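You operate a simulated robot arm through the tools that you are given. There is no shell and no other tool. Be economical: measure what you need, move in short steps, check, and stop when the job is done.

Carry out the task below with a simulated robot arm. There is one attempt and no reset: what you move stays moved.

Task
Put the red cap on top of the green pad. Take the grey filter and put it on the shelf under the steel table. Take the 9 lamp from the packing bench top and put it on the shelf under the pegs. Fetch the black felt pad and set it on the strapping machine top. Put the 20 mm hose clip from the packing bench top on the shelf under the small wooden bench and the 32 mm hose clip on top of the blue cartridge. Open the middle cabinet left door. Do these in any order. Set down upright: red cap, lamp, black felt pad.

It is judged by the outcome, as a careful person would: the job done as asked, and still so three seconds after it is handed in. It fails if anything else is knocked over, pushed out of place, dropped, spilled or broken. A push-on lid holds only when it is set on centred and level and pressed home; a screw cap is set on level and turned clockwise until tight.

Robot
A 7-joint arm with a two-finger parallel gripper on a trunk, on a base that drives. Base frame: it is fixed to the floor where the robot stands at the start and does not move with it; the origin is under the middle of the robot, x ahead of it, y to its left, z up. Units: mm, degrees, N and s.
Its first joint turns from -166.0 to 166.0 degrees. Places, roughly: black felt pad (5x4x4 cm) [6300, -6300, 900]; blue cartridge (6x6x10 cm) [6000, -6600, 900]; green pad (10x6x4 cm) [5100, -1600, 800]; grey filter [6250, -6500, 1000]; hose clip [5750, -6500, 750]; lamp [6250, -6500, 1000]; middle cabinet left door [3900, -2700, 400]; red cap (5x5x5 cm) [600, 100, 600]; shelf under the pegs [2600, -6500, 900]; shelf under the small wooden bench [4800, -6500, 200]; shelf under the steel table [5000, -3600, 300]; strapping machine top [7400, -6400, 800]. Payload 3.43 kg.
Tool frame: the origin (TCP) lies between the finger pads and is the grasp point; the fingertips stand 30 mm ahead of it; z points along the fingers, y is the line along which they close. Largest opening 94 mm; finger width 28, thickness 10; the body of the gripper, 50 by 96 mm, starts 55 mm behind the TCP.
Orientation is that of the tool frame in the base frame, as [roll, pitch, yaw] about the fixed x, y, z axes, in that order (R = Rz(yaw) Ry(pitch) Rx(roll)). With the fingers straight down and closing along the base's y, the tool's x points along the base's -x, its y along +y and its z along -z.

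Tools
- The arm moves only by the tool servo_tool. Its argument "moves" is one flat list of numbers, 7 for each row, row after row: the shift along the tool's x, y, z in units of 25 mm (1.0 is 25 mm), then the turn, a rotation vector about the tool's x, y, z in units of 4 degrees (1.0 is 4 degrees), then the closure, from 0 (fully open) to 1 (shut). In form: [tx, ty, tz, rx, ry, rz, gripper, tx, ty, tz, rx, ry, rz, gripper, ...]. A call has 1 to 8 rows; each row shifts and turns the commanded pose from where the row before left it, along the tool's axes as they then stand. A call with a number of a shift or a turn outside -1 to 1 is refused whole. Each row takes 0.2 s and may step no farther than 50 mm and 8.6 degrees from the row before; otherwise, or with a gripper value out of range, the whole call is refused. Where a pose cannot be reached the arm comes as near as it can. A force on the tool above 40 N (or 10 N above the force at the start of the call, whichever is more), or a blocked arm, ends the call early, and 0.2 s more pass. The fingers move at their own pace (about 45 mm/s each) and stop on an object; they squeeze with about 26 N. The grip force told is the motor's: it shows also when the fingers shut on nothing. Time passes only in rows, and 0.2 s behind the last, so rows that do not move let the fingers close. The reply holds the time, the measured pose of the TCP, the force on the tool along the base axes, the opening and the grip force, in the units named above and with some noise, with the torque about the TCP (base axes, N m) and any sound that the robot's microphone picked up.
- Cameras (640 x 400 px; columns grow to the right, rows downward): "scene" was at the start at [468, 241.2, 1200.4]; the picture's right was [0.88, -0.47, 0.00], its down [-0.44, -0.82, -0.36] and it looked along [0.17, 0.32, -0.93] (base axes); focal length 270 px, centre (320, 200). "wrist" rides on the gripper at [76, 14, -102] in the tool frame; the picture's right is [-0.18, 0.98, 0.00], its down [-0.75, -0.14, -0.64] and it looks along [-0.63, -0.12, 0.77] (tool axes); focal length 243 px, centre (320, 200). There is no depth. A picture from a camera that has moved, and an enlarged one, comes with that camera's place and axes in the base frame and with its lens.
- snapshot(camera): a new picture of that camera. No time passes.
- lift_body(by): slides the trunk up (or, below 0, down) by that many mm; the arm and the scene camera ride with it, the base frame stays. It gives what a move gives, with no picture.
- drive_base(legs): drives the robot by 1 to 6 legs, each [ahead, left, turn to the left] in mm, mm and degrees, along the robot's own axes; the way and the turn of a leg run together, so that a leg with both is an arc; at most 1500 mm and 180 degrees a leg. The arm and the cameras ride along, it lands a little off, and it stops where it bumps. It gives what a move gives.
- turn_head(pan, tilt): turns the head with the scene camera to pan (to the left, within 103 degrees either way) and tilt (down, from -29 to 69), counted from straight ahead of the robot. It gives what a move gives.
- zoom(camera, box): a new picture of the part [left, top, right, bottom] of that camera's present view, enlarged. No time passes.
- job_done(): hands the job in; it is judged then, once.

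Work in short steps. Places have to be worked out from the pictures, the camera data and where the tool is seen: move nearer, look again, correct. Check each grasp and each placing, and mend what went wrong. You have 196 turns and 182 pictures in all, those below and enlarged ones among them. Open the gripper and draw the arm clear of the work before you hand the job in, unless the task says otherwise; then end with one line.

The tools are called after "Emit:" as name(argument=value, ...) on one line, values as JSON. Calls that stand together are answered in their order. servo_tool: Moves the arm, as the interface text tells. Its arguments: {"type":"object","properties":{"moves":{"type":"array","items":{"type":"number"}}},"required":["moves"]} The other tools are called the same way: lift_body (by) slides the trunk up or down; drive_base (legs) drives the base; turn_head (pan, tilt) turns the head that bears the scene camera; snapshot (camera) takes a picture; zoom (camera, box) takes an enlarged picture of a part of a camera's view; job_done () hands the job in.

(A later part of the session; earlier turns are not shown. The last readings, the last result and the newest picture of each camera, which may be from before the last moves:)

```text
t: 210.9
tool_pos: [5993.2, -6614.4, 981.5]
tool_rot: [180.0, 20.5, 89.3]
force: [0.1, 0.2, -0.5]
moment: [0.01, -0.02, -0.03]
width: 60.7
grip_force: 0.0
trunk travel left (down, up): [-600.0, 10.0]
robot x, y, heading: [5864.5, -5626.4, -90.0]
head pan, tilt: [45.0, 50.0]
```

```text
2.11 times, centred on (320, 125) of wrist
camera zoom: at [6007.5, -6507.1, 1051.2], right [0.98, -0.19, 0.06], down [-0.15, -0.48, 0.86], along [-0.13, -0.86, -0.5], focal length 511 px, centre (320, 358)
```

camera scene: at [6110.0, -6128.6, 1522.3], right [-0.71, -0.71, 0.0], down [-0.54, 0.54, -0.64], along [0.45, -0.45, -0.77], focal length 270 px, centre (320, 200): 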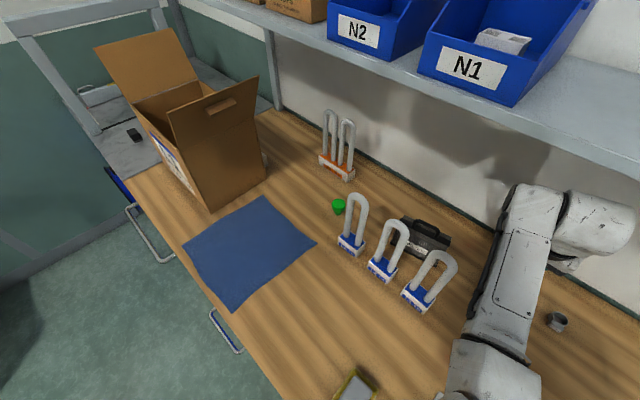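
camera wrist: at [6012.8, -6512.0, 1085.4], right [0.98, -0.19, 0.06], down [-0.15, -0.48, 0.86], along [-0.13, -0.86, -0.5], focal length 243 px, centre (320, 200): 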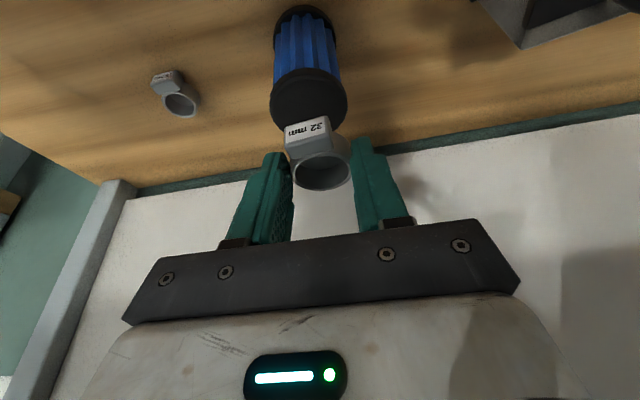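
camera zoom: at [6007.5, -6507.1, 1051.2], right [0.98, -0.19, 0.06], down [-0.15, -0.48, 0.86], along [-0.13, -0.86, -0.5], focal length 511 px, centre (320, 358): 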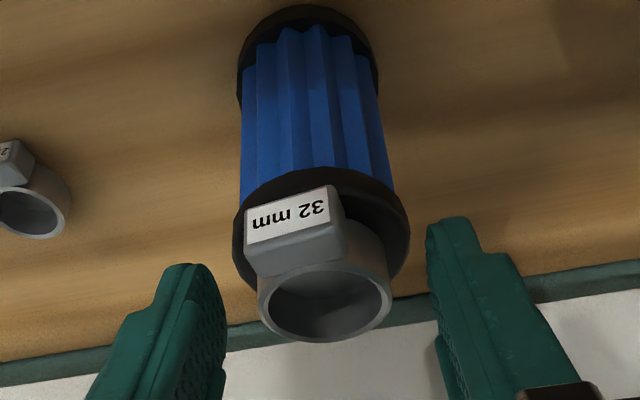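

The clip rests on the cartridge. I retract up along the tool axis.

Emit:
servo_tool(moves=[0, 0, -0.5, 0, 0, 0, 0.3, 0, 0, -1, 0, 0, 0, 0.2, 0, 0, -1, 0, 0, 0, 0, 0, 0, -1, 0, 0, 0, 0, 0, 0, -1, 0, 0, 0, 0, 0, 0, -1, 0, 0, 0, 0])

Emit:
snapshot(camera="wrist")

```text
t: 212.5
tool_pos: [5990.0, -6546.2, 1089.3]
tool_rot: [-179.3, 17.1, 89.9]
force: [0.3, 1.2, 1.7]
moment: [-0.04, 0.02, -0.03]
width: 94.2
grip_force: 0.0
trunk travel left (down, up): [-600.0, 10.0]
robot x, y, heading: [5859.8, -5627.1, -90.5]
head pan, tilt: [45.0, 50.0]
stopped in row 6: the arm was blocked; the commanded pose is now the measured one
```

```text
111 pictures are left
camera wrist: at [6005.4, -6444.1, 1164.2], right [0.98, -0.18, 0.04], down [-0.13, -0.53, 0.84], along [-0.13, -0.83, -0.55], focal length 243 px, centre (320, 200)
```

wrist: 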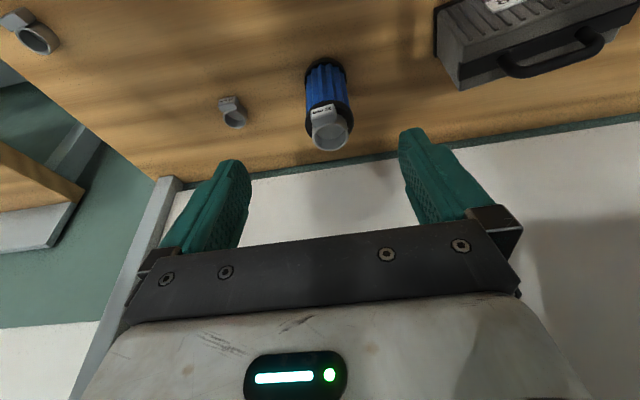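

The clip stays on. The arm was blocked, perhaps by the shelf above; I look.

Emit:
turn_head(pan=10, tilt=35)

Emit:
snapshot(camera="scene")

```text
t: 213.5
tool_pos: [5989.0, -6551.9, 1081.0]
tool_rot: [-179.3, 16.5, 90.0]
force: [0.1, -0.1, -1.0]
moment: [0.01, -0.01, 0.0]
width: 94.1
grip_force: 0.0
trunk travel left (down, up): [-600.0, 10.0]
robot x, y, heading: [5861.2, -5625.2, -90.0]
head pan, tilt: [10.0, 35.0]
```

```text
110 pictures are left
camera scene: at [6070.8, -6160.5, 1544.0], right [-0.98, -0.17, 0.0], down [-0.1, 0.57, -0.82], along [0.14, -0.81, -0.57], focal length 270 px, centre (320, 200)
```

scene: 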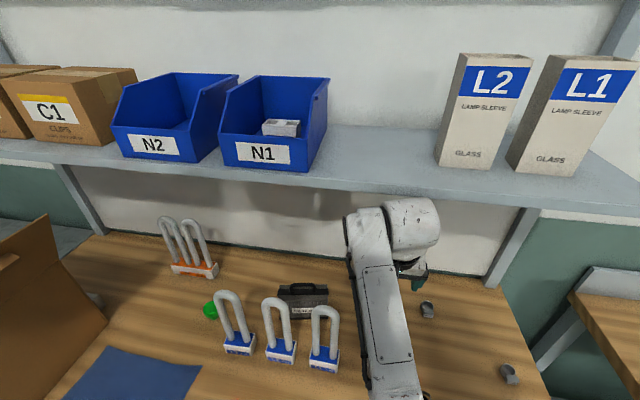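

The wrist touched the shelf's underside; nothing on it moved. I withdraw horizontally away from the shelf.

Emit:
servo_tool(moves=[0.97, 0, -0.2, 0, 0, 0, 0, 0.96, 0, -0.25, 0, 0, 0, 0, 0.959, 0, -0.284, 0, 0, 0, 0, 0.959, 0, -0.284, 0, 0, 0, 0, 0.959, 0, -0.284, 0, 0, 0, 0, 0.959, 0, -0.284, 0, 0, 0, 0])

Emit:
snapshot(camera="wrist")

```text
t: 214.9
tool_pos: [5990.0, -6402.6, 1076.4]
tool_rot: [-179.3, 16.6, 89.9]
force: [-0.3, 0.5, 0.1]
moment: [0.03, -0.02, 0.02]
width: 93.9
grip_force: 0.0
trunk travel left (down, up): [-600.0, 10.0]
robot x, y, heading: [5858.5, -5626.4, -90.1]
head pan, tilt: [10.0, 35.0]
```

```text
109 pictures are left
camera wrist: at [6005.0, -6300.3, 1152.0], right [0.98, -0.18, 0.04], down [-0.13, -0.54, 0.83], along [-0.13, -0.82, -0.55], focal length 243 px, centre (320, 200)
```

wrist: 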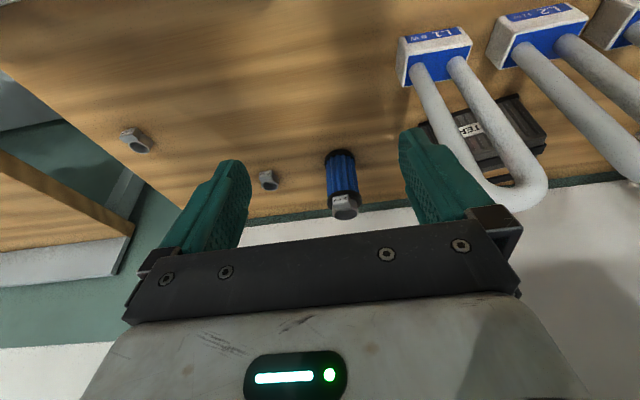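

Next the 20 mm clip: I slide the base right 297 mm.

Emit:
drive_base(legs=[[50, -297, 0]])

Emit:
snapshot(camera="wrist")

```text
t: 217.0
tool_pos: [5690.2, -6453.2, 1076.8]
tool_rot: [-179.3, 16.5, 89.9]
force: [-0.5, 0.2, -0.3]
moment: [0.02, 0.0, -0.03]
width: 93.9
grip_force: 0.0
trunk travel left (down, up): [-600.0, 10.0]
robot x, y, heading: [5563.4, -5680.9, -89.7]
head pan, tilt: [10.0, 35.0]
```

```text
108 pictures are left
camera wrist: at [5705.5, -6350.1, 1152.1], right [0.98, -0.18, 0.04], down [-0.13, -0.54, 0.83], along [-0.13, -0.82, -0.55], focal length 243 px, centre (320, 200)
```

wrist: 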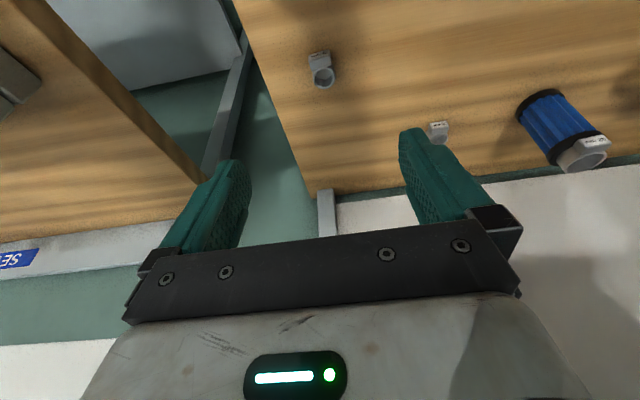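

Clip 20 at (5688,−6511). I descend to z≈900.

Emit:
servo_tool(moves=[0.036, -0.01, 0.911, 0, 0, 0, 0, 0.036, -0.01, 0.911, 0, 0, 0, 0, 0.036, -0.01, 0.911, 0, 0, 0, 0, 0.036, -0.01, 0.911, 0, 0, 0, 0, 0.036, -0.01, 0.911, 0, 0, 0, 0, 0.036, -0.01, 0.911, 0, 0, 0, 0, 0.036, -0.01, 0.911, 0, 0, 0, 0, 0.036, -0.01, 0.911, 0, 0, 0, 0])

Emit:
snapshot(camera="wrist")

```text
t: 219.0
tool_pos: [5709.0, -6510.4, 940.0]
tool_rot: [178.3, 20.3, 89.6]
force: [-0.6, -0.6, 0.1]
moment: [-0.02, -0.05, 0.02]
width: 94.0
grip_force: 0.1
trunk travel left (down, up): [-600.0, 10.0]
robot x, y, heading: [5557.2, -5679.0, -90.1]
head pan, tilt: [10.0, 35.0]
stopped in row 8: the arm was blocked; the commanded pose is now the measured one
```

```text
107 pictures are left
camera wrist: at [5719.9, -6404.1, 1008.5], right [0.98, -0.17, 0.09], down [-0.16, -0.48, 0.86], along [-0.1, -0.86, -0.5], focal length 243 px, centre (320, 200)
```

wrist: 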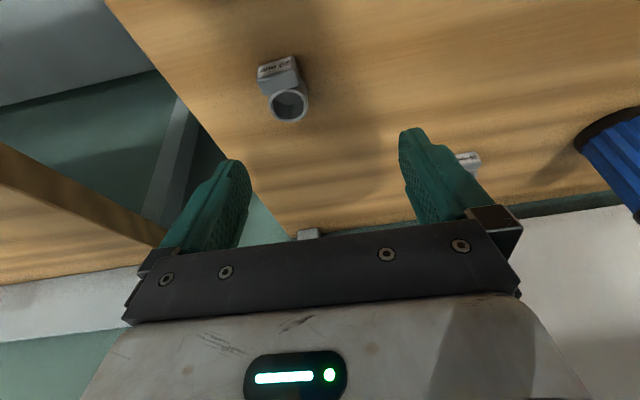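

Blocked; I check with the head what the arm meets.

Emit:
turn_head(pan=0, tilt=60)

Emit:
snapshot(camera="scene")

```text
t: 219.9
tool_pos: [5703.3, -6513.5, 938.7]
tool_rot: [178.2, 20.3, 89.0]
force: [-0.6, 0.5, -0.9]
moment: [0.0, 0.0, 0.02]
width: 94.0
grip_force: 0.1
trunk travel left (down, up): [-600.0, 10.0]
robot x, y, heading: [5560.5, -5678.8, -90.0]
head pan, tilt: [0.0, 60.0]
```

```text
106 pictures are left
camera scene: at [5755.9, -6182.5, 1515.8], right [-1.0, 0.0, 0.0], down [0.0, 0.86, -0.51], along [0.0, -0.51, -0.86], focal length 270 px, centre (320, 200)
```

scene: 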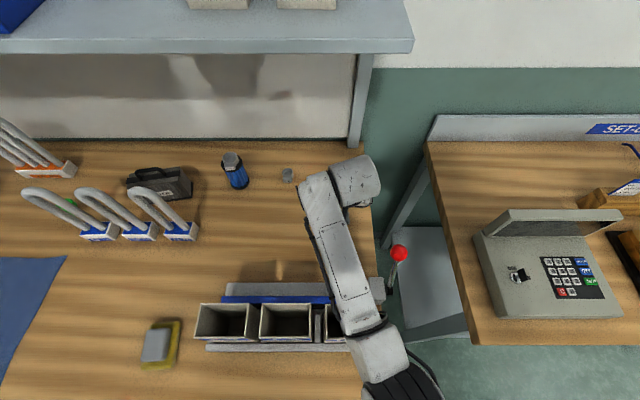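

The forearm near the elbow came down onto the L1 sleeve because the base is closer than it was for the 32 mm clip. I raise straight up, then back the base 115 mm.

Emit:
servo_tool(moves=[-0.347, 0, -0.938, 0, 0, 0, 0, -0.347, 0, -0.938, 0, 0, 0, 0, -0.347, 0, -0.938, 0, 0, 0, 0, -0.347, 0, -0.938, 0, 0, 0, 0, -0.347, 0, -0.938, 0, 0, 0, 0])

Emit:
turn_head(pan=-25, tilt=60)

Emit:
snapshot(camera="scene")

```text
t: 221.1
tool_pos: [5694.4, -6514.1, 1042.3]
tool_rot: [179.3, 18.4, 89.5]
force: [0.4, 0.5, 0.9]
moment: [0.01, 0.02, 0.02]
width: 93.9
grip_force: 0.1
trunk travel left (down, up): [-600.0, 10.0]
robot x, y, heading: [5562.7, -5678.9, -90.0]
head pan, tilt: [0.0, 60.0]
```

```text
t: 222.0
tool_pos: [5696.2, -6513.4, 1043.1]
tool_rot: [179.3, 18.5, 89.5]
force: [0.0, -0.1, -0.5]
moment: [0.03, 0.0, 0.02]
width: 94.2
grip_force: 0.1
trunk travel left (down, up): [-600.0, 10.0]
robot x, y, heading: [5563.2, -5681.4, -89.8]
head pan, tilt: [-25.0, 60.0]
```

```text
105 pictures are left
camera scene: at [5728.6, -6183.3, 1509.7], right [-0.91, 0.42, 0.0], down [0.36, 0.79, -0.5], along [-0.21, -0.45, -0.87], focal length 270 px, centre (320, 200)
```

scene: 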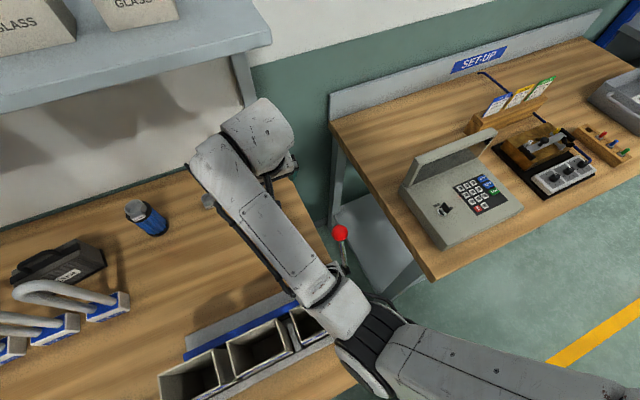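

Everything seems in place; the elbow is clear above now. I back the base 115 mm.

Emit:
drive_base(legs=[[-115, 0, 0]])

Emit:
turn_head(pan=0, tilt=55)

Emit:
snapshot(camera="scene")

Emit:
snapshot(camera="wrist")

```text
t: 223.2
tool_pos: [5696.0, -6397.6, 1040.9]
tool_rot: [179.3, 18.5, 89.5]
force: [-0.2, -0.4, -0.2]
moment: [-0.02, 0.0, 0.03]
width: 93.8
grip_force: 0.0
trunk travel left (down, up): [-600.0, 10.0]
robot x, y, heading: [5557.9, -5562.7, -89.9]
head pan, tilt: [-25.0, 60.0]
```

```text
t: 224.1
tool_pos: [5695.2, -6397.6, 1042.0]
tool_rot: [179.4, 18.5, 89.5]
force: [-0.5, 0.9, 0.5]
moment: [-0.02, -0.04, 0.01]
width: 94.0
grip_force: 0.0
trunk travel left (down, up): [-600.0, 10.0]
robot x, y, heading: [5561.5, -5559.9, -90.2]
head pan, tilt: [0.0, 55.0]
```

```text
104 pictures are left
camera scene: at [5756.5, -6078.6, 1515.8], right [-1.0, 0.0, 0.0], down [0.0, 0.82, -0.57], along [0.0, -0.57, -0.82], focal length 270 px, centre (320, 200)
```

scene: 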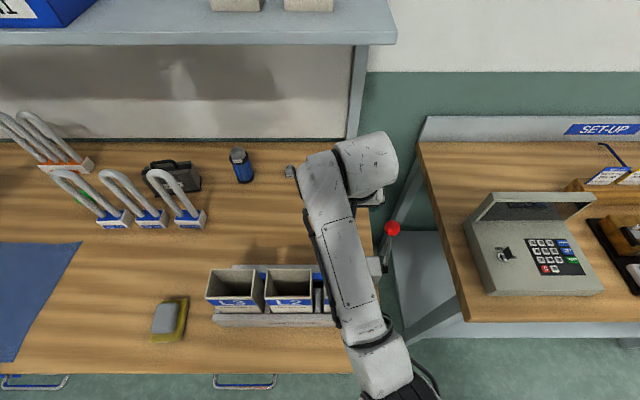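

```text
103 pictures are left
camera wrist: at [5708.8, -6292.8, 1114.7], right [0.98, -0.18, 0.07], down [-0.15, -0.51, 0.85], along [-0.12, -0.84, -0.53], focal length 243 px, centre (320, 200)
```

wrist: 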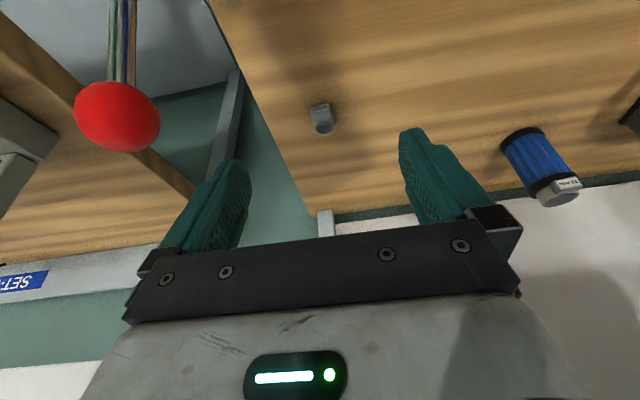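

I advance 104 mm over the clip, then descend in part.

Emit:
servo_tool(moves=[-0.986, -0.07, 0.33, 0, 0, 0, 0, -0.986, -0.07, 0.33, 0, 0, 0, 0, -0.986, -0.07, 0.33, 0, 0, 0, 0, -0.986, -0.07, 0.33, 0, 0, 0, 0, 0.279, 0, 0.834, 0, 0, 0, 0, 0.279, 0, 0.834, 0, 0, 0, 0, 0.279, 0, 0.834, 0, 0, 0, 0, 0.279, 0, 0.834, 0, 0, 0, 0])

Emit:
snapshot(camera="scene")

Emit:
snapshot(camera="wrist")

```text
t: 225.9
tool_pos: [5687.4, -6501.9, 954.0]
tool_rot: [179.2, 18.6, 89.4]
force: [0.8, -1.5, 0.3]
moment: [-0.01, -0.04, 0.01]
width: 94.2
grip_force: 0.1
trunk travel left (down, up): [-600.0, 10.0]
robot x, y, heading: [5566.8, -5559.3, -89.8]
head pan, tilt: [0.0, 55.0]
```

```text
102 pictures are left
camera scene: at [5756.6, -6078.7, 1515.8], right [-1.0, 0.0, 0.0], down [0.0, 0.82, -0.57], along [0.0, -0.57, -0.82], focal length 270 px, centre (320, 200)
```

scene: 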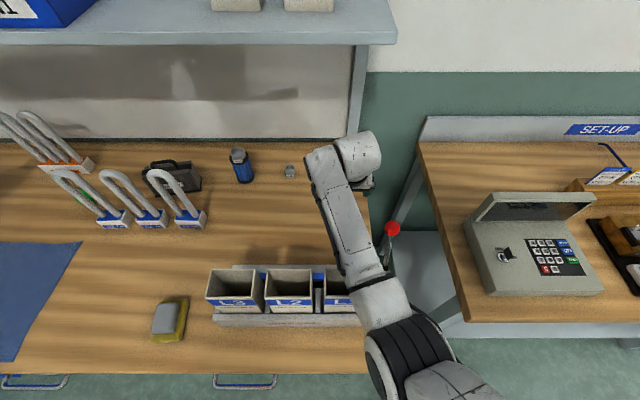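

```text
101 pictures are left
camera wrist: at [5702.0, -6396.7, 1026.5], right [0.98, -0.18, 0.07], down [-0.15, -0.51, 0.85], along [-0.12, -0.84, -0.53], focal length 243 px, centre (320, 200)
```

wrist: 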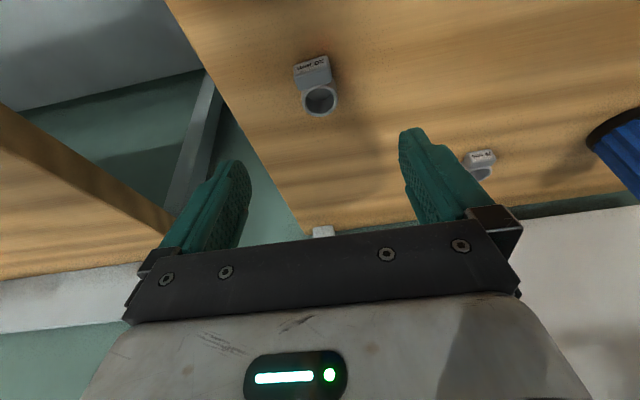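

Free this time. Down 70 mm onto the clip and close.

Emit:
servo_tool(moves=[0.347, 0.04, 0.867, 0, 0, 0, 0, 0.347, 0.04, 0.867, 0, 0, 0, 0, 0.347, 0.04, 0.867, 0, 0, 0, 0, 0, 0, 0, 0, 0, 0, 1, 0, 0, 0, 0, 0, 0, 1, 0, 0, 0, 0, 0, 0, 1, 0, 0, 0, 0, 0, 0, 1, 0, 0, 0, 0, 0, 0, 1])

Emit:
snapshot(camera="wrist")

Emit:
zoom(camera="scene", box=[200, 240, 400, 365])

```text
t: 227.7
tool_pos: [5692.1, -6497.4, 885.1]
tool_rot: [179.4, 18.6, 89.4]
force: [0.0, -0.2, -0.1]
moment: [-0.01, -0.01, -0.01]
width: 26.6
grip_force: 25.8
trunk travel left (down, up): [-600.0, 10.0]
robot x, y, heading: [5560.4, -5563.2, -90.1]
head pan, tilt: [0.0, 55.0]
```

```text
100 pictures are left
camera wrist: at [5706.2, -6391.9, 956.7], right [0.98, -0.18, 0.07], down [-0.15, -0.51, 0.85], along [-0.12, -0.84, -0.53], focal length 243 px, centre (320, 200)
```

wrist: 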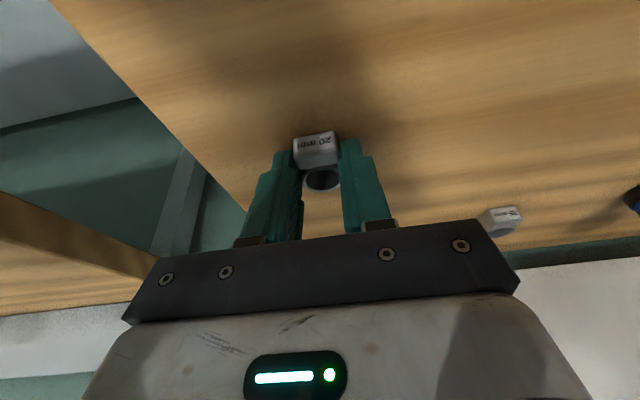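

```text
3.20 times, centred on (300, 302) of scene
camera zoom: at [5756.6, -6078.7, 1515.8], right [-1.0, 0.0, 0.0], down [0.0, 0.82, -0.57], along [0.0, -0.57, -0.82], focal length 866 px, centre (384, -128)
```

zoom: 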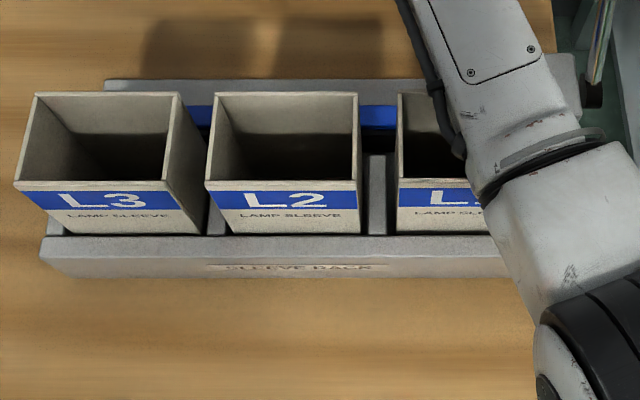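

Sleeves are undisturbed and the clip is held (26.6 mm). I lift it and back off.

Emit:
servo_tool(moves=[-0.319, 0, -0.948, 0, 0, 0, 1, -0.319, 0, -0.948, 0, 0, 0, 1, -0.319, 0, -0.948, 0, 0, 0, 1, -0.319, 0, -0.948, 0, 0, 0, 1, -0.319, 0, -0.948, 0, 0, 0, 1, -0.319, 0, -0.948, 0, 0, 0, 1])

Emit:
drive_base(legs=[[-600, 0, 0], [0, -750, 0]])

Emit:
turn_head(pan=0, tilt=35)

Emit:
snapshot(camera="scene")

```text
t: 229.1
tool_pos: [5690.7, -6497.5, 1035.6]
tool_rot: [179.3, 18.5, 89.5]
force: [0.3, 0.5, -0.4]
moment: [0.0, 0.02, 0.02]
width: 26.6
grip_force: 25.2
trunk travel left (down, up): [-600.0, 10.0]
robot x, y, heading: [5561.4, -5564.0, -90.0]
head pan, tilt: [0.0, 55.0]
```

```text
t: 231.1
tool_pos: [5690.5, -6238.2, 1044.3]
tool_rot: [178.9, 21.1, 89.1]
force: [-0.2, -3.8, 4.0]
moment: [0.05, 0.04, 0.07]
width: 26.3
grip_force: 25.5
trunk travel left (down, up): [-600.0, 10.0]
robot x, y, heading: [5563.7, -5294.1, -89.8]
head pan, tilt: [0.0, 55.0]
stopped in leg 1: the force on the tool passed its limit at 141 N (the readings are from after the stop); the commanded pose is now the measured one
```

```text
t: 231.9
tool_pos: [5689.2, -6239.2, 1044.2]
tool_rot: [178.9, 20.9, 89.2]
force: [-1.4, -5.8, 7.7]
moment: [0.1, 0.1, 0.12]
width: 26.6
grip_force: 25.7
trunk travel left (down, up): [-600.0, 10.0]
robot x, y, heading: [5561.0, -5291.5, -89.8]
head pan, tilt: [0.0, 35.0]
```

```text
98 pictures are left
camera scene: at [5757.7, -5826.4, 1544.0], right [-1.0, 0.0, 0.0], down [0.0, 0.57, -0.82], along [0.0, -0.82, -0.57], focal length 270 px, centre (320, 200)
```

scene: 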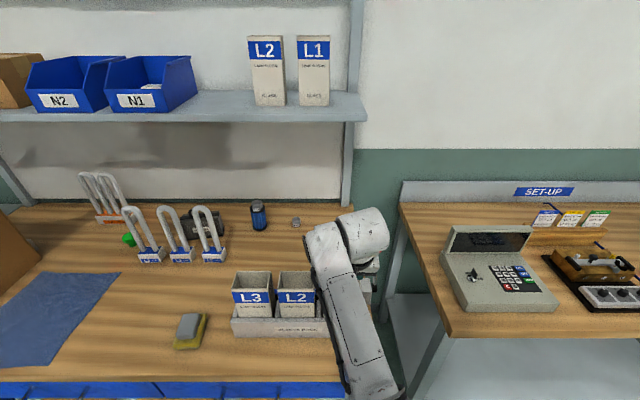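

I drove back too low: the gripper met the L1 sleeve. I look at the damage with the wrist camera.

Emit:
snapshot(camera="wrist")

Emit:
zoom(camera="scene", box=[220, 200, 420, 350])

```text
97 pictures are left
camera wrist: at [5703.0, -6131.5, 1111.7], right [0.98, -0.18, 0.08], down [-0.16, -0.47, 0.87], along [-0.11, -0.86, -0.49], focal length 243 px, centre (320, 200)
```

wrist: 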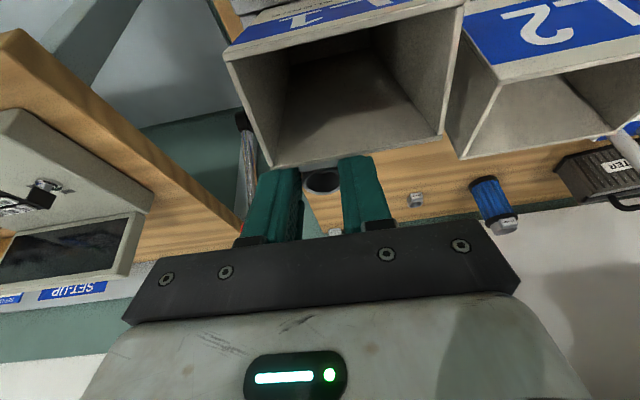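

```text
2.67 times, centred on (320, 275) of scene
camera zoom: at [5757.7, -5826.4, 1544.0], right [-1.0, 0.0, 0.0], down [0.0, 0.57, -0.82], along [0.0, -0.82, -0.57], focal length 721 px, centre (320, 0)
```

zoom: 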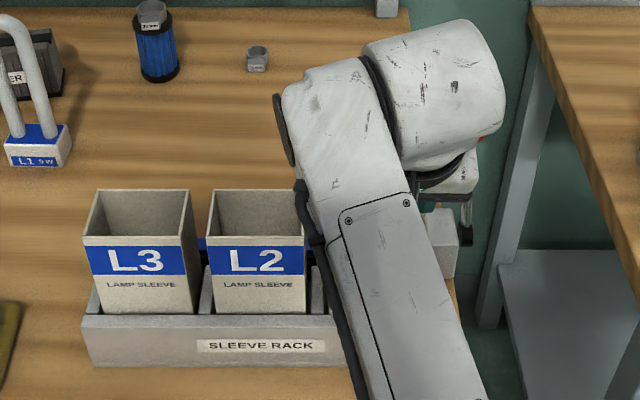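

The sleeve still stands, touched by the fingers from behind. I move 15 mm forward off it, then up 55 mm.

Emit:
servo_tool(moves=[-0.56, 0, 0.215, 0, 0, 0, 1, -0.358, 0, -0.934, 0, 0, 0, 1, -0.358, 0, -0.934, 0, 0, 0, 1, -0.1, 0, -0.25, 0, 0, 0, 1])

Emit:
snapshot(camera="wrist")

```text
t: 232.9
tool_pos: [5688.8, -6254.3, 1098.1]
tool_rot: [178.8, 20.8, 89.3]
force: [0.1, -0.8, 0.3]
moment: [0.04, 0.01, -0.01]
width: 26.6
grip_force: 25.9
trunk travel left (down, up): [-600.0, 10.0]
robot x, y, heading: [5562.3, -5300.9, -89.7]
head pan, tilt: [0.0, 35.0]
```

```text
95 pictures are left
camera wrist: at [5702.5, -6146.7, 1167.6], right [0.98, -0.18, 0.08], down [-0.16, -0.48, 0.87], along [-0.11, -0.86, -0.49], focal length 243 px, centre (320, 200)
```

wrist: 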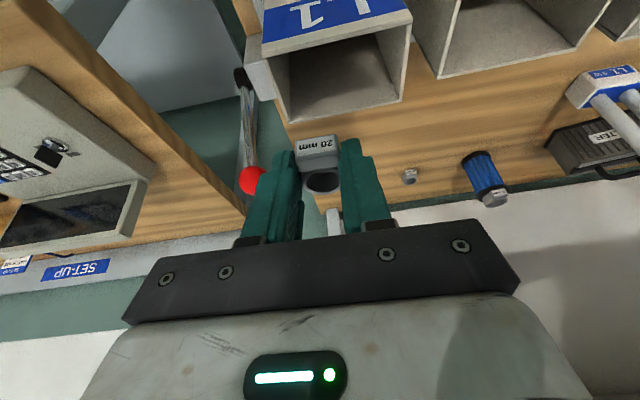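

Clear above the sleeve. I back away 350 mm and inspect the rack.

Emit:
drive_base(legs=[[-350, 0, 0]])

Emit:
snapshot(camera="scene")

Emit:
zoom(camera="scene", box=[220, 130, 420, 255])

```text
t: 235.2
tool_pos: [5688.6, -5904.5, 1099.0]
tool_rot: [178.9, 20.9, 89.3]
force: [0.3, -0.4, -1.1]
moment: [0.0, 0.01, 0.05]
width: 26.2
grip_force: 25.6
trunk travel left (down, up): [-600.0, 10.0]
robot x, y, heading: [5562.4, -4947.2, -89.9]
head pan, tilt: [0.0, 35.0]
```

```text
94 pictures are left
camera scene: at [5757.1, -5476.3, 1544.0], right [-1.0, 0.0, 0.0], down [0.0, 0.57, -0.82], along [0.0, -0.82, -0.57], focal length 270 px, centre (320, 200)
```

scene: 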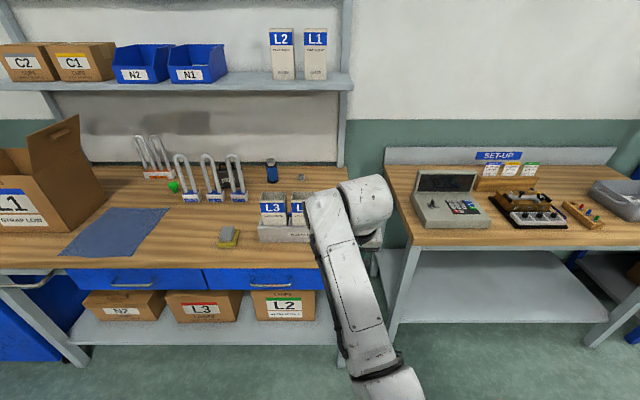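

```text
3.20 times, centred on (320, 192) of scene
camera zoom: at [5757.1, -5476.3, 1544.0], right [-1.0, 0.0, 0.0], down [0.0, 0.57, -0.82], along [0.0, -0.82, -0.57], focal length 866 px, centre (320, 224)
```

zoom: 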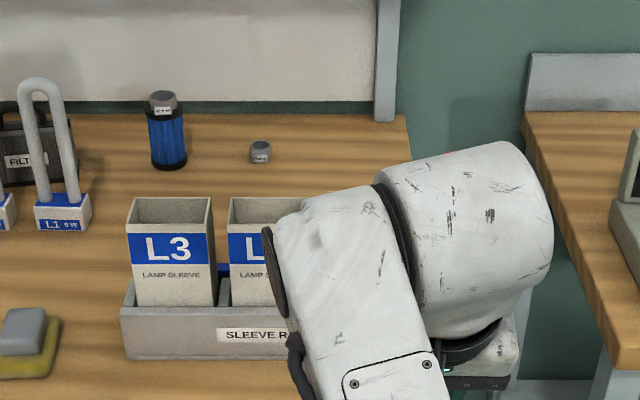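

The rack looks fine so far. I slide right to the small wooden bench and lower the trunk.

Emit:
drive_base(legs=[[0, -690, 0]])

Emit:
snapshot(camera="scene")

Emit:
lift_body(by=-590)

Emit:
snapshot(camera="wrist")

```text
t: 239.0
tool_pos: [4998.9, -5905.9, 1100.5]
tool_rot: [178.9, 20.9, 89.2]
force: [-0.5, 0.8, -0.2]
moment: [0.01, 0.01, 0.01]
width: 26.6
grip_force: 25.7
trunk travel left (down, up): [-600.0, 10.0]
robot x, y, heading: [4873.5, -4943.9, -89.9]
head pan, tilt: [0.0, 35.0]
```

```text
92 pictures are left
camera scene: at [5067.2, -5477.3, 1544.0], right [-1.0, 0.0, 0.0], down [0.0, 0.57, -0.82], along [0.0, -0.82, -0.57], focal length 270 px, centre (320, 200)
```

scene: 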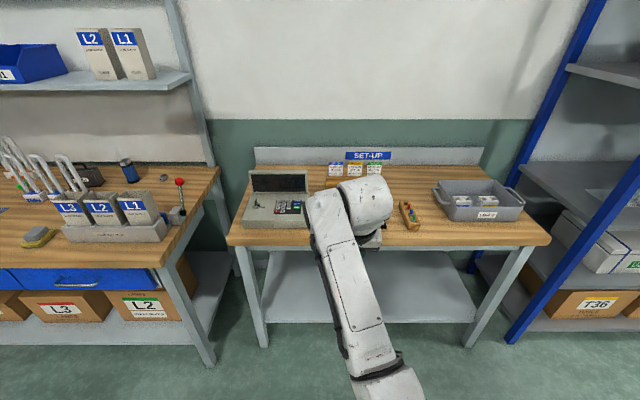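

```text
refused: -590 is not a number from -400 to 400
```

```text
91 pictures are left
camera wrist: at [5011.8, -5797.7, 1167.5], right [0.98, -0.18, 0.08], down [-0.16, -0.47, 0.87], along [-0.11, -0.86, -0.49], focal length 243 px, centre (320, 200)
```

wrist: 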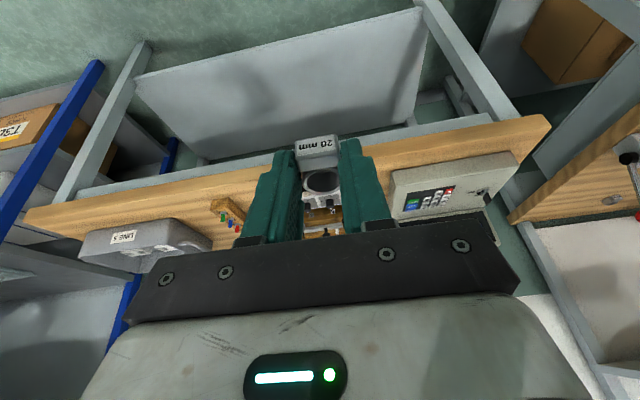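

Sleeves L3, L2, L1 all stand aligned. I lower the trunk in two steps.

Emit:
lift_body(by=-300)

Emit:
lift_body(by=-300)

Emit:
servo_tool(moves=[0.6, 0, 0.8, 0, 0, 0, 1, 0.6, 0, 0.8, 0, 0, 0, 1, 0.6, 0, 0.8, 0, 0, 0, 1, 0.6, 0, 0.8, 0, 0, 0, 1, 0.6, 0, 0.8, 0, 0, 0, 1, 0.6, 0, 0.8, 0, 0, 0, 1])

Emit:
turn_head(pan=0, tilt=30)

Emit:
snapshot(camera="scene")

Emit:
snapshot(camera="wrist")

```text
t: 242.0
tool_pos: [4998.0, -5904.0, 799.5]
tool_rot: [178.9, 21.0, 89.4]
force: [0.2, 0.4, -0.2]
moment: [0.01, -0.01, 0.0]
width: 26.4
grip_force: 26.1
trunk travel left (down, up): [-300.0, 310.0]
robot x, y, heading: [4869.4, -4946.0, -89.9]
head pan, tilt: [0.0, 35.0]
```

```text
t: 245.0
tool_pos: [4997.6, -5905.3, 500.0]
tool_rot: [178.9, 20.9, 89.3]
force: [0.2, -0.2, -0.1]
moment: [0.03, -0.03, -0.02]
width: 26.5
grip_force: 25.8
trunk travel left (down, up): [0.0, 610.0]
robot x, y, heading: [4870.5, -4942.3, -89.9]
head pan, tilt: [0.0, 35.0]
```

```text
t: 246.4
tool_pos: [5000.9, -5863.3, 356.8]
tool_rot: [178.9, 20.9, 89.3]
force: [0.4, 0.2, 0.0]
moment: [-0.01, -0.02, 0.0]
width: 26.3
grip_force: 26.3
trunk travel left (down, up): [0.0, 610.0]
robot x, y, heading: [4869.4, -4941.9, -89.9]
head pan, tilt: [0.0, 35.0]
```

```text
t: 247.0
tool_pos: [5001.6, -5864.4, 356.1]
tool_rot: [179.0, 20.9, 89.2]
force: [-0.2, 0.0, -0.1]
moment: [0.01, -0.01, 0.02]
width: 26.4
grip_force: 25.5
trunk travel left (down, up): [0.0, 610.0]
robot x, y, heading: [4874.3, -4945.8, -89.9]
head pan, tilt: [0.0, 30.0]
```

```text
90 pictures are left
camera scene: at [5067.1, -5479.5, 951.8], right [-1.0, 0.0, 0.0], down [0.0, 0.5, -0.87], along [0.0, -0.87, -0.5], focal length 270 px, centre (320, 200)
```

scene: 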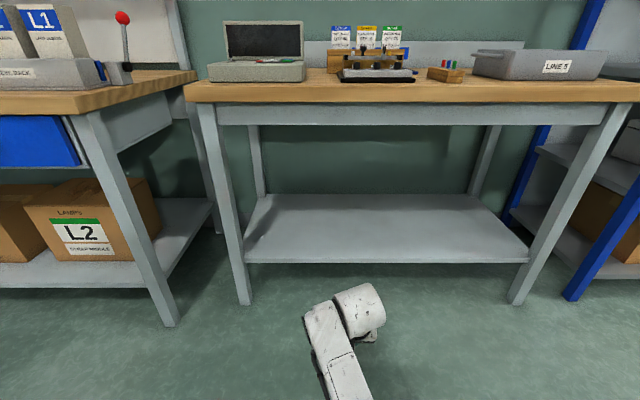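

```text
89 pictures are left
camera wrist: at [5014.7, -5756.6, 424.4], right [0.98, -0.18, 0.08], down [-0.16, -0.47, 0.87], along [-0.11, -0.86, -0.49], focal length 243 px, centre (320, 200)
```

wrist: 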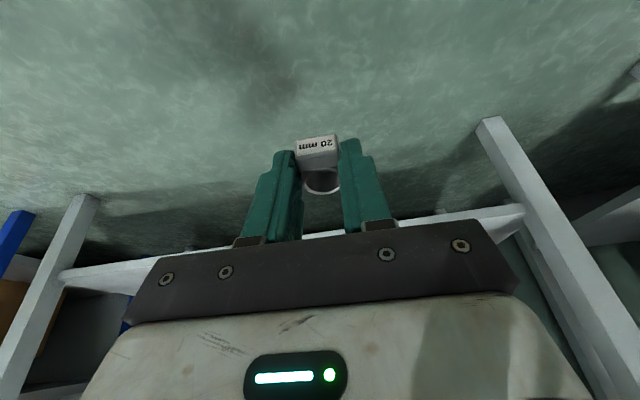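

Shelf top is around z≈260–290. I tilt the tool to ~37° so the wrist stays outside the bench front, raise 20 mm, then drive forward 460 mm.

Emit:
servo_tool(moves=[-0.07, 0, -0.19, 0, -1, 0, 1, -0.08, 0, -0.18, 0, -1, 0, 1, -0.1, 0, -0.17, 0, -1, 0, 1, -0.11, 0, -0.17, 0, -1, 0, 1])

Emit:
drive_base(legs=[[340, 0, 0]])

Emit:
snapshot(camera="wrist")

Emit:
turn_head(pan=0, tilt=40)

Emit:
snapshot(camera="scene")

```text
t: 248.0
tool_pos: [5001.6, -5863.5, 375.3]
tool_rot: [178.7, 36.8, 88.8]
force: [-0.2, 0.3, -0.1]
moment: [0.01, 0.03, -0.01]
width: 26.6
grip_force: 25.8
trunk travel left (down, up): [0.0, 610.0]
robot x, y, heading: [4870.3, -4945.1, -89.9]
head pan, tilt: [0.0, 30.0]
```

```text
t: 250.2
tool_pos: [5002.9, -6206.3, 376.6]
tool_rot: [178.6, 36.8, 89.0]
force: [-0.5, 0.1, -0.3]
moment: [0.02, 0.02, 0.05]
width: 26.6
grip_force: 25.5
trunk travel left (down, up): [0.0, 610.0]
robot x, y, heading: [4874.2, -5282.8, -89.8]
head pan, tilt: [0.0, 30.0]
```

```text
88 pictures are left
camera wrist: at [5016.8, -6083.5, 411.2], right [0.98, -0.15, 0.13], down [-0.16, -0.22, 0.96], along [-0.12, -0.96, -0.24], focal length 243 px, centre (320, 200)
```

wrist: 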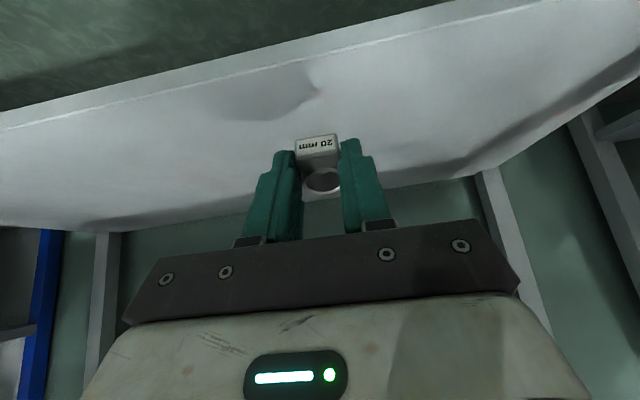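

```text
t: 251.0
tool_pos: [5002.6, -6204.8, 375.7]
tool_rot: [178.7, 36.7, 89.0]
force: [-1.3, 0.4, -0.1]
moment: [0.0, 0.0, -0.05]
width: 26.4
grip_force: 25.7
trunk travel left (down, up): [0.0, 610.0]
robot x, y, heading: [4871.6, -5287.7, -89.9]
head pan, tilt: [0.0, 40.0]
```

```text
87 pictures are left
camera scene: at [5068.5, -5816.4, 936.5], right [-1.0, 0.0, 0.0], down [0.0, 0.64, -0.77], along [0.0, -0.77, -0.64], focal length 270 px, centre (320, 200)
```

scene: 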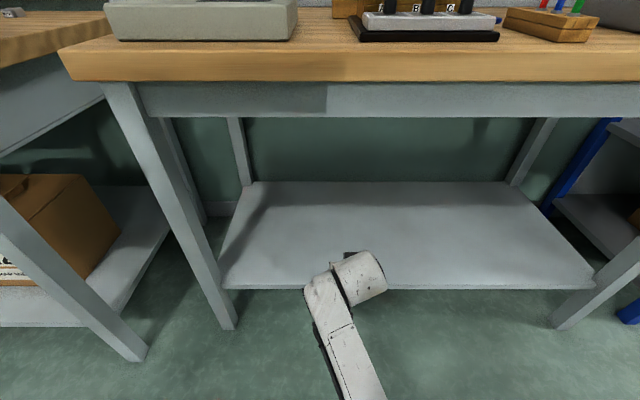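

Shelf front ≈−6265, top ≈250. I drive 130 mm further and lower toward it.

Emit:
drive_base(legs=[[130, 0, 0]])

Emit:
servo_tool(moves=[0.48, 0, 0.64, 0, 0, 0, 1, 0.48, 0, 0.64, 0, 0, 0, 1, 0.48, 0, 0.64, 0, 0, 0, 1, 0.24, 0, 0.32, 0, 0, 0, 1])

Emit:
snapshot(camera="wrist")

```text
t: 252.2
tool_pos: [5002.1, -6336.1, 376.1]
tool_rot: [178.7, 36.8, 88.9]
force: [0.5, 0.7, -1.1]
moment: [-0.01, 0.0, 0.03]
width: 26.5
grip_force: 25.8
trunk travel left (down, up): [0.0, 610.0]
robot x, y, heading: [4876.1, -5414.0, -89.9]
head pan, tilt: [0.0, 40.0]
```

```text
t: 253.2
tool_pos: [5002.0, -6337.4, 305.5]
tool_rot: [178.7, 36.9, 88.8]
force: [-0.5, -0.2, -1.2]
moment: [0.02, -0.05, -0.04]
width: 26.5
grip_force: 25.8
trunk travel left (down, up): [0.0, 610.0]
robot x, y, heading: [4872.8, -5419.7, -90.0]
head pan, tilt: [0.0, 40.0]
```

```text
86 pictures are left
camera wrist: at [5016.6, -6213.9, 340.9], right [0.98, -0.15, 0.13], down [-0.16, -0.22, 0.96], along [-0.12, -0.96, -0.24], focal length 243 px, centre (320, 200)
```

wrist: 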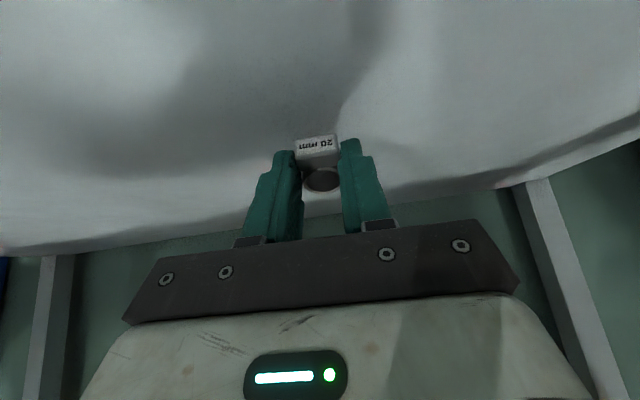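

I lower further in 3 mm steps until contact.

Emit:
servo_tool(moves=[0.096, 0, 0.128, 0, 0, 0, 1, 0.096, 0, 0.128, 0, 0, 0, 1, 0.096, 0, 0.128, 0, 0, 0, 1, 0.072, 0, 0.096, 0, 0, 0, 1, 0.072, 0, 0.096, 0, 0, 0, 1])

Emit:
snapshot(camera="wrist")

```text
t: 254.4
tool_pos: [5002.7, -6336.2, 286.7]
tool_rot: [178.7, 36.8, 88.9]
force: [0.0, -0.3, -0.2]
moment: [-0.03, 0.01, 0.04]
width: 26.5
grip_force: 26.4
trunk travel left (down, up): [0.0, 610.0]
robot x, y, heading: [4876.7, -5415.7, -89.9]
head pan, tilt: [0.0, 40.0]
```

```text
85 pictures are left
camera wrist: at [5017.7, -6213.7, 323.0], right [0.98, -0.15, 0.13], down [-0.16, -0.22, 0.96], along [-0.12, -0.96, -0.24], focal length 243 px, centre (320, 200)
```

wrist: 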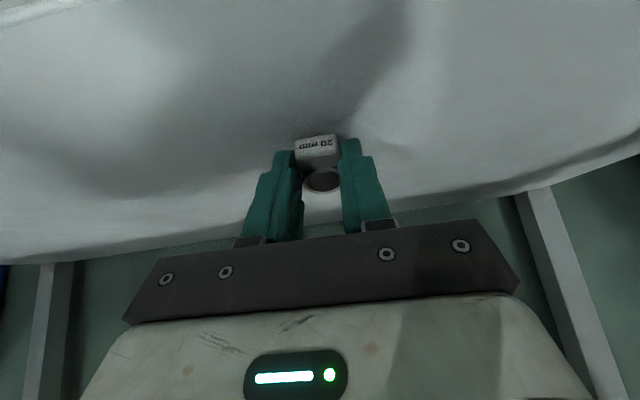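

Emit:
servo_tool(moves=[0.072, 0, 0.096, 0, 0, 0, 1, 0.072, 0, 0.096, 0, 0, 0, 1, 0.072, 0, 0.096, 0, 0, 0, 1, 0.072, 0, 0.096, 0, 0, 0, 1, 0.072, 0, 0.096, 0, 0, 0, 1, 0.072, 0, 0.096, 0, 0, 0, 1])

Emit:
snapshot(camera="wrist")

```text
t: 255.8
tool_pos: [5003.8, -6340.4, 278.1]
tool_rot: [178.7, 37.7, 89.0]
force: [-0.2, 0.8, 10.2]
moment: [-0.06, 0.1, -0.02]
width: 26.6
grip_force: 26.4
trunk travel left (down, up): [0.0, 610.0]
robot x, y, heading: [4872.4, -5420.6, -90.1]
head pan, tilt: [0.0, 40.0]
stopped in row 6: the force on the tool passed its limit at 49 N (the readings are from after the stop); the commanded pose is now the measured one
```

```text
84 pictures are left
camera wrist: at [5018.5, -6217.5, 311.4], right [0.98, -0.15, 0.13], down [-0.16, -0.2, 0.97], along [-0.12, -0.97, -0.22], focal length 243 px, centre (320, 200)
```

wrist: 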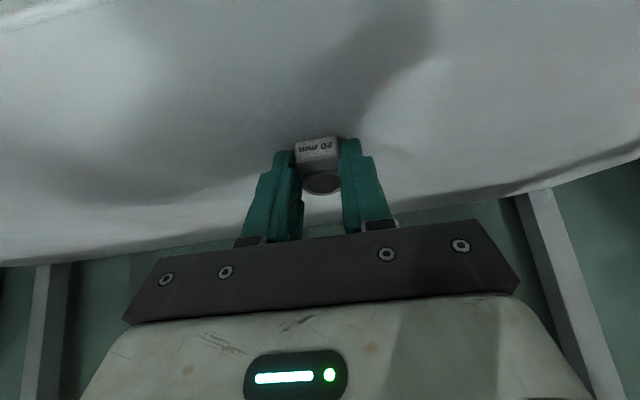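

Contact on the shelf. I open slowly and retract along the axis.

Emit:
servo_tool(moves=[0, 0, 0, 0, 0, 0, 0.68, 0, 0, 0, 0, 0, 0, 0.6, 0, 0, 0, 0, 0, 0, 0.5, 0, 0, -0.1, 0, 0, 0, 0.4, 0, 0, -0.4, 0, 0, 0, 0.4, 0, 0, -1, 0, 0, 0, 0.4, 0, 0, -1, 0, 0, 0, 0.2, 0, 0, -1, 0, 0, 0, 0])

Emit:
snapshot(camera="wrist")

```text
t: 257.6
tool_pos: [5002.8, -6286.1, 345.8]
tool_rot: [178.8, 37.4, 89.0]
force: [0.5, -0.3, -0.4]
moment: [0.0, 0.02, 0.01]
width: 94.3
grip_force: 0.0
trunk travel left (down, up): [0.0, 610.0]
robot x, y, heading: [4873.1, -5417.3, -89.9]
head pan, tilt: [0.0, 40.0]
```

```text
83 pictures are left
camera wrist: at [5016.7, -6162.7, 379.2], right [0.98, -0.15, 0.13], down [-0.16, -0.21, 0.97], along [-0.12, -0.97, -0.23], focal length 243 px, centre (320, 200)
```

wrist: 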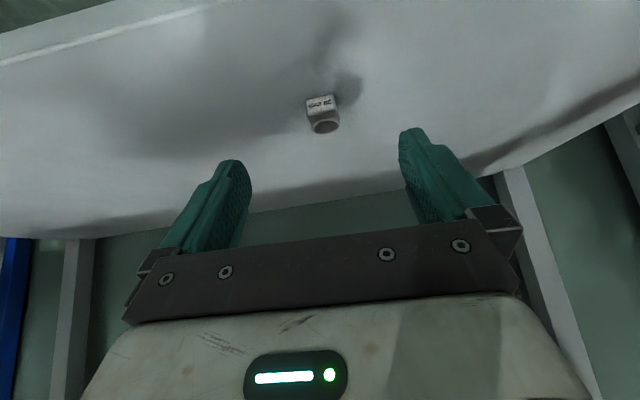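

The clip lies on the shelf. Next the 9 W lamp: back off, raise the trunk, and drive to face it.

Emit:
drive_base(legs=[[-450, 0, 0]])

Emit:
lift_body(by=300)

Emit:
lift_body(by=300)

Emit:
drive_base(legs=[[0, 1118, 0], [400, 0, 0]])

Emit:
servo_tool(moves=[-0.3, 0, -0.4, 0, -1, 0, 0, -0.33, 0, -0.38, 0, -1, 0, 0, -0.35, 0, -0.35, 0, -0.75, 0, 0, -0.37, 0, -0.33, 0, 0, 0, 0])

Emit:
snapshot(camera="wrist")

Emit:
turn_head(pan=0, tilt=50)

Emit:
snapshot(camera="scene")

```text
t: 260.4
tool_pos: [5000.9, -5831.3, 345.3]
tool_rot: [178.9, 37.5, 88.7]
force: [-0.3, 0.0, 0.1]
moment: [0.03, -0.01, -0.03]
width: 94.3
grip_force: 0.0
trunk travel left (down, up): [0.0, 610.0]
robot x, y, heading: [4871.7, -4960.9, -89.9]
head pan, tilt: [0.0, 40.0]
```

```text
t: 263.4
tool_pos: [5000.8, -5830.9, 645.3]
tool_rot: [178.8, 37.5, 88.8]
force: [-0.3, 0.0, -0.2]
moment: [0.0, -0.04, 0.01]
width: 94.0
grip_force: 0.0
trunk travel left (down, up): [-300.0, 310.0]
robot x, y, heading: [4871.7, -4961.4, -90.1]
head pan, tilt: [0.0, 40.0]
```

```text
t: 266.4
tool_pos: [5002.6, -5830.5, 944.5]
tool_rot: [178.8, 37.5, 88.8]
force: [0.1, -0.9, -0.5]
moment: [0.03, -0.02, -0.02]
width: 94.1
grip_force: 0.1
trunk travel left (down, up): [-600.0, 10.0]
robot x, y, heading: [4870.4, -4962.7, -90.0]
head pan, tilt: [0.0, 40.0]
```

```text
t: 274.1
tool_pos: [6112.4, -6233.3, 944.6]
tool_rot: [178.8, 37.6, 88.8]
force: [-1.1, 0.1, 1.4]
moment: [0.0, 0.01, 0.03]
width: 94.1
grip_force: 0.1
trunk travel left (down, up): [-600.0, 10.0]
robot x, y, heading: [5980.2, -5362.0, -90.1]
head pan, tilt: [0.0, 40.0]
```

```text
t: 275.1
tool_pos: [6110.7, -6233.4, 995.1]
tool_rot: [178.5, 48.5, 88.5]
force: [0.6, 0.6, 0.0]
moment: [0.02, 0.01, -0.02]
width: 94.0
grip_force: 0.0
trunk travel left (down, up): [-600.0, 10.0]
robot x, y, heading: [5978.0, -5362.5, -90.1]
head pan, tilt: [0.0, 40.0]
```

```text
82 pictures are left
camera wrist: at [6125.4, -6106.2, 1004.9], right [0.98, -0.13, 0.15], down [-0.16, -0.02, 0.99], along [-0.12, -0.99, -0.04], focal length 243 px, centre (320, 200)
```

wrist: 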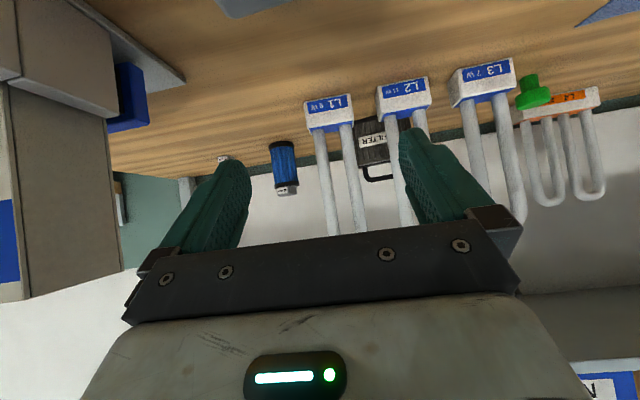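

```text
t: 275.9
tool_pos: [6110.8, -6233.0, 994.3]
tool_rot: [178.5, 48.4, 88.5]
force: [-0.1, 0.4, 0.4]
moment: [0.01, 0.0, 0.02]
width: 94.0
grip_force: 0.1
trunk travel left (down, up): [-600.0, 10.0]
robot x, y, heading: [5982.2, -5367.4, -90.3]
head pan, tilt: [0.0, 50.0]
```

```text
81 pictures are left
camera scene: at [6177.5, -5887.0, 1522.4], right [-1.0, 0.0, 0.0], down [0.0, 0.77, -0.64], along [0.0, -0.64, -0.77], focal length 270 px, centre (320, 200)
```

scene: 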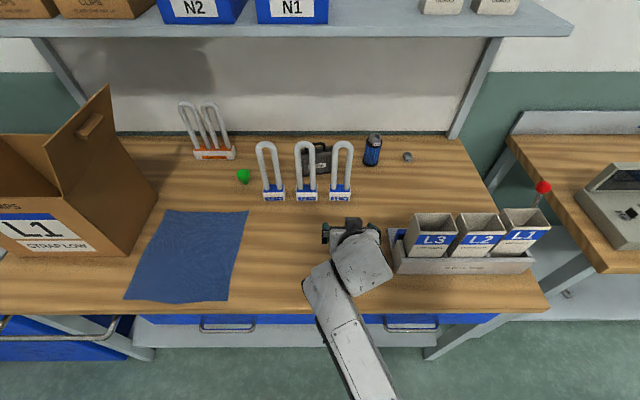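

Lamp L1 at about (6113,−6463). I drive ahead 130 mm and look again.

Emit:
drive_base(legs=[[130, 2, 0]])

Emit:
snapshot(camera="wrist")

```text
t: 277.1
tool_pos: [6113.1, -6363.4, 995.3]
tool_rot: [178.6, 48.4, 88.5]
force: [0.1, 0.1, 0.4]
moment: [0.04, 0.03, -0.02]
width: 94.0
grip_force: 0.1
trunk travel left (down, up): [-600.0, 10.0]
robot x, y, heading: [5985.2, -5492.6, -90.1]
head pan, tilt: [0.0, 50.0]
```

```text
80 pictures are left
camera wrist: at [6127.4, -6236.6, 1004.9], right [0.98, -0.13, 0.15], down [-0.16, -0.02, 0.99], along [-0.12, -0.99, -0.04], focal length 243 px, centre (320, 200)
```

wrist: 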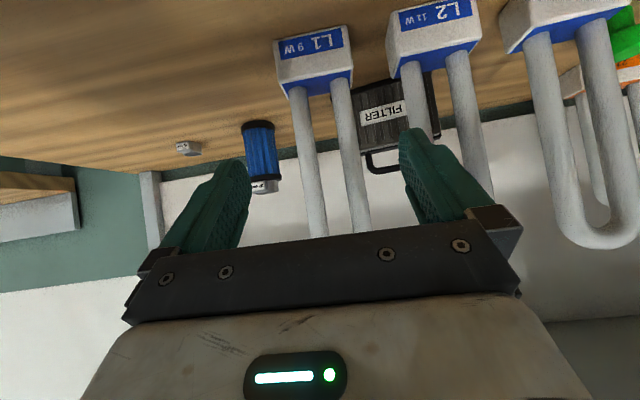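

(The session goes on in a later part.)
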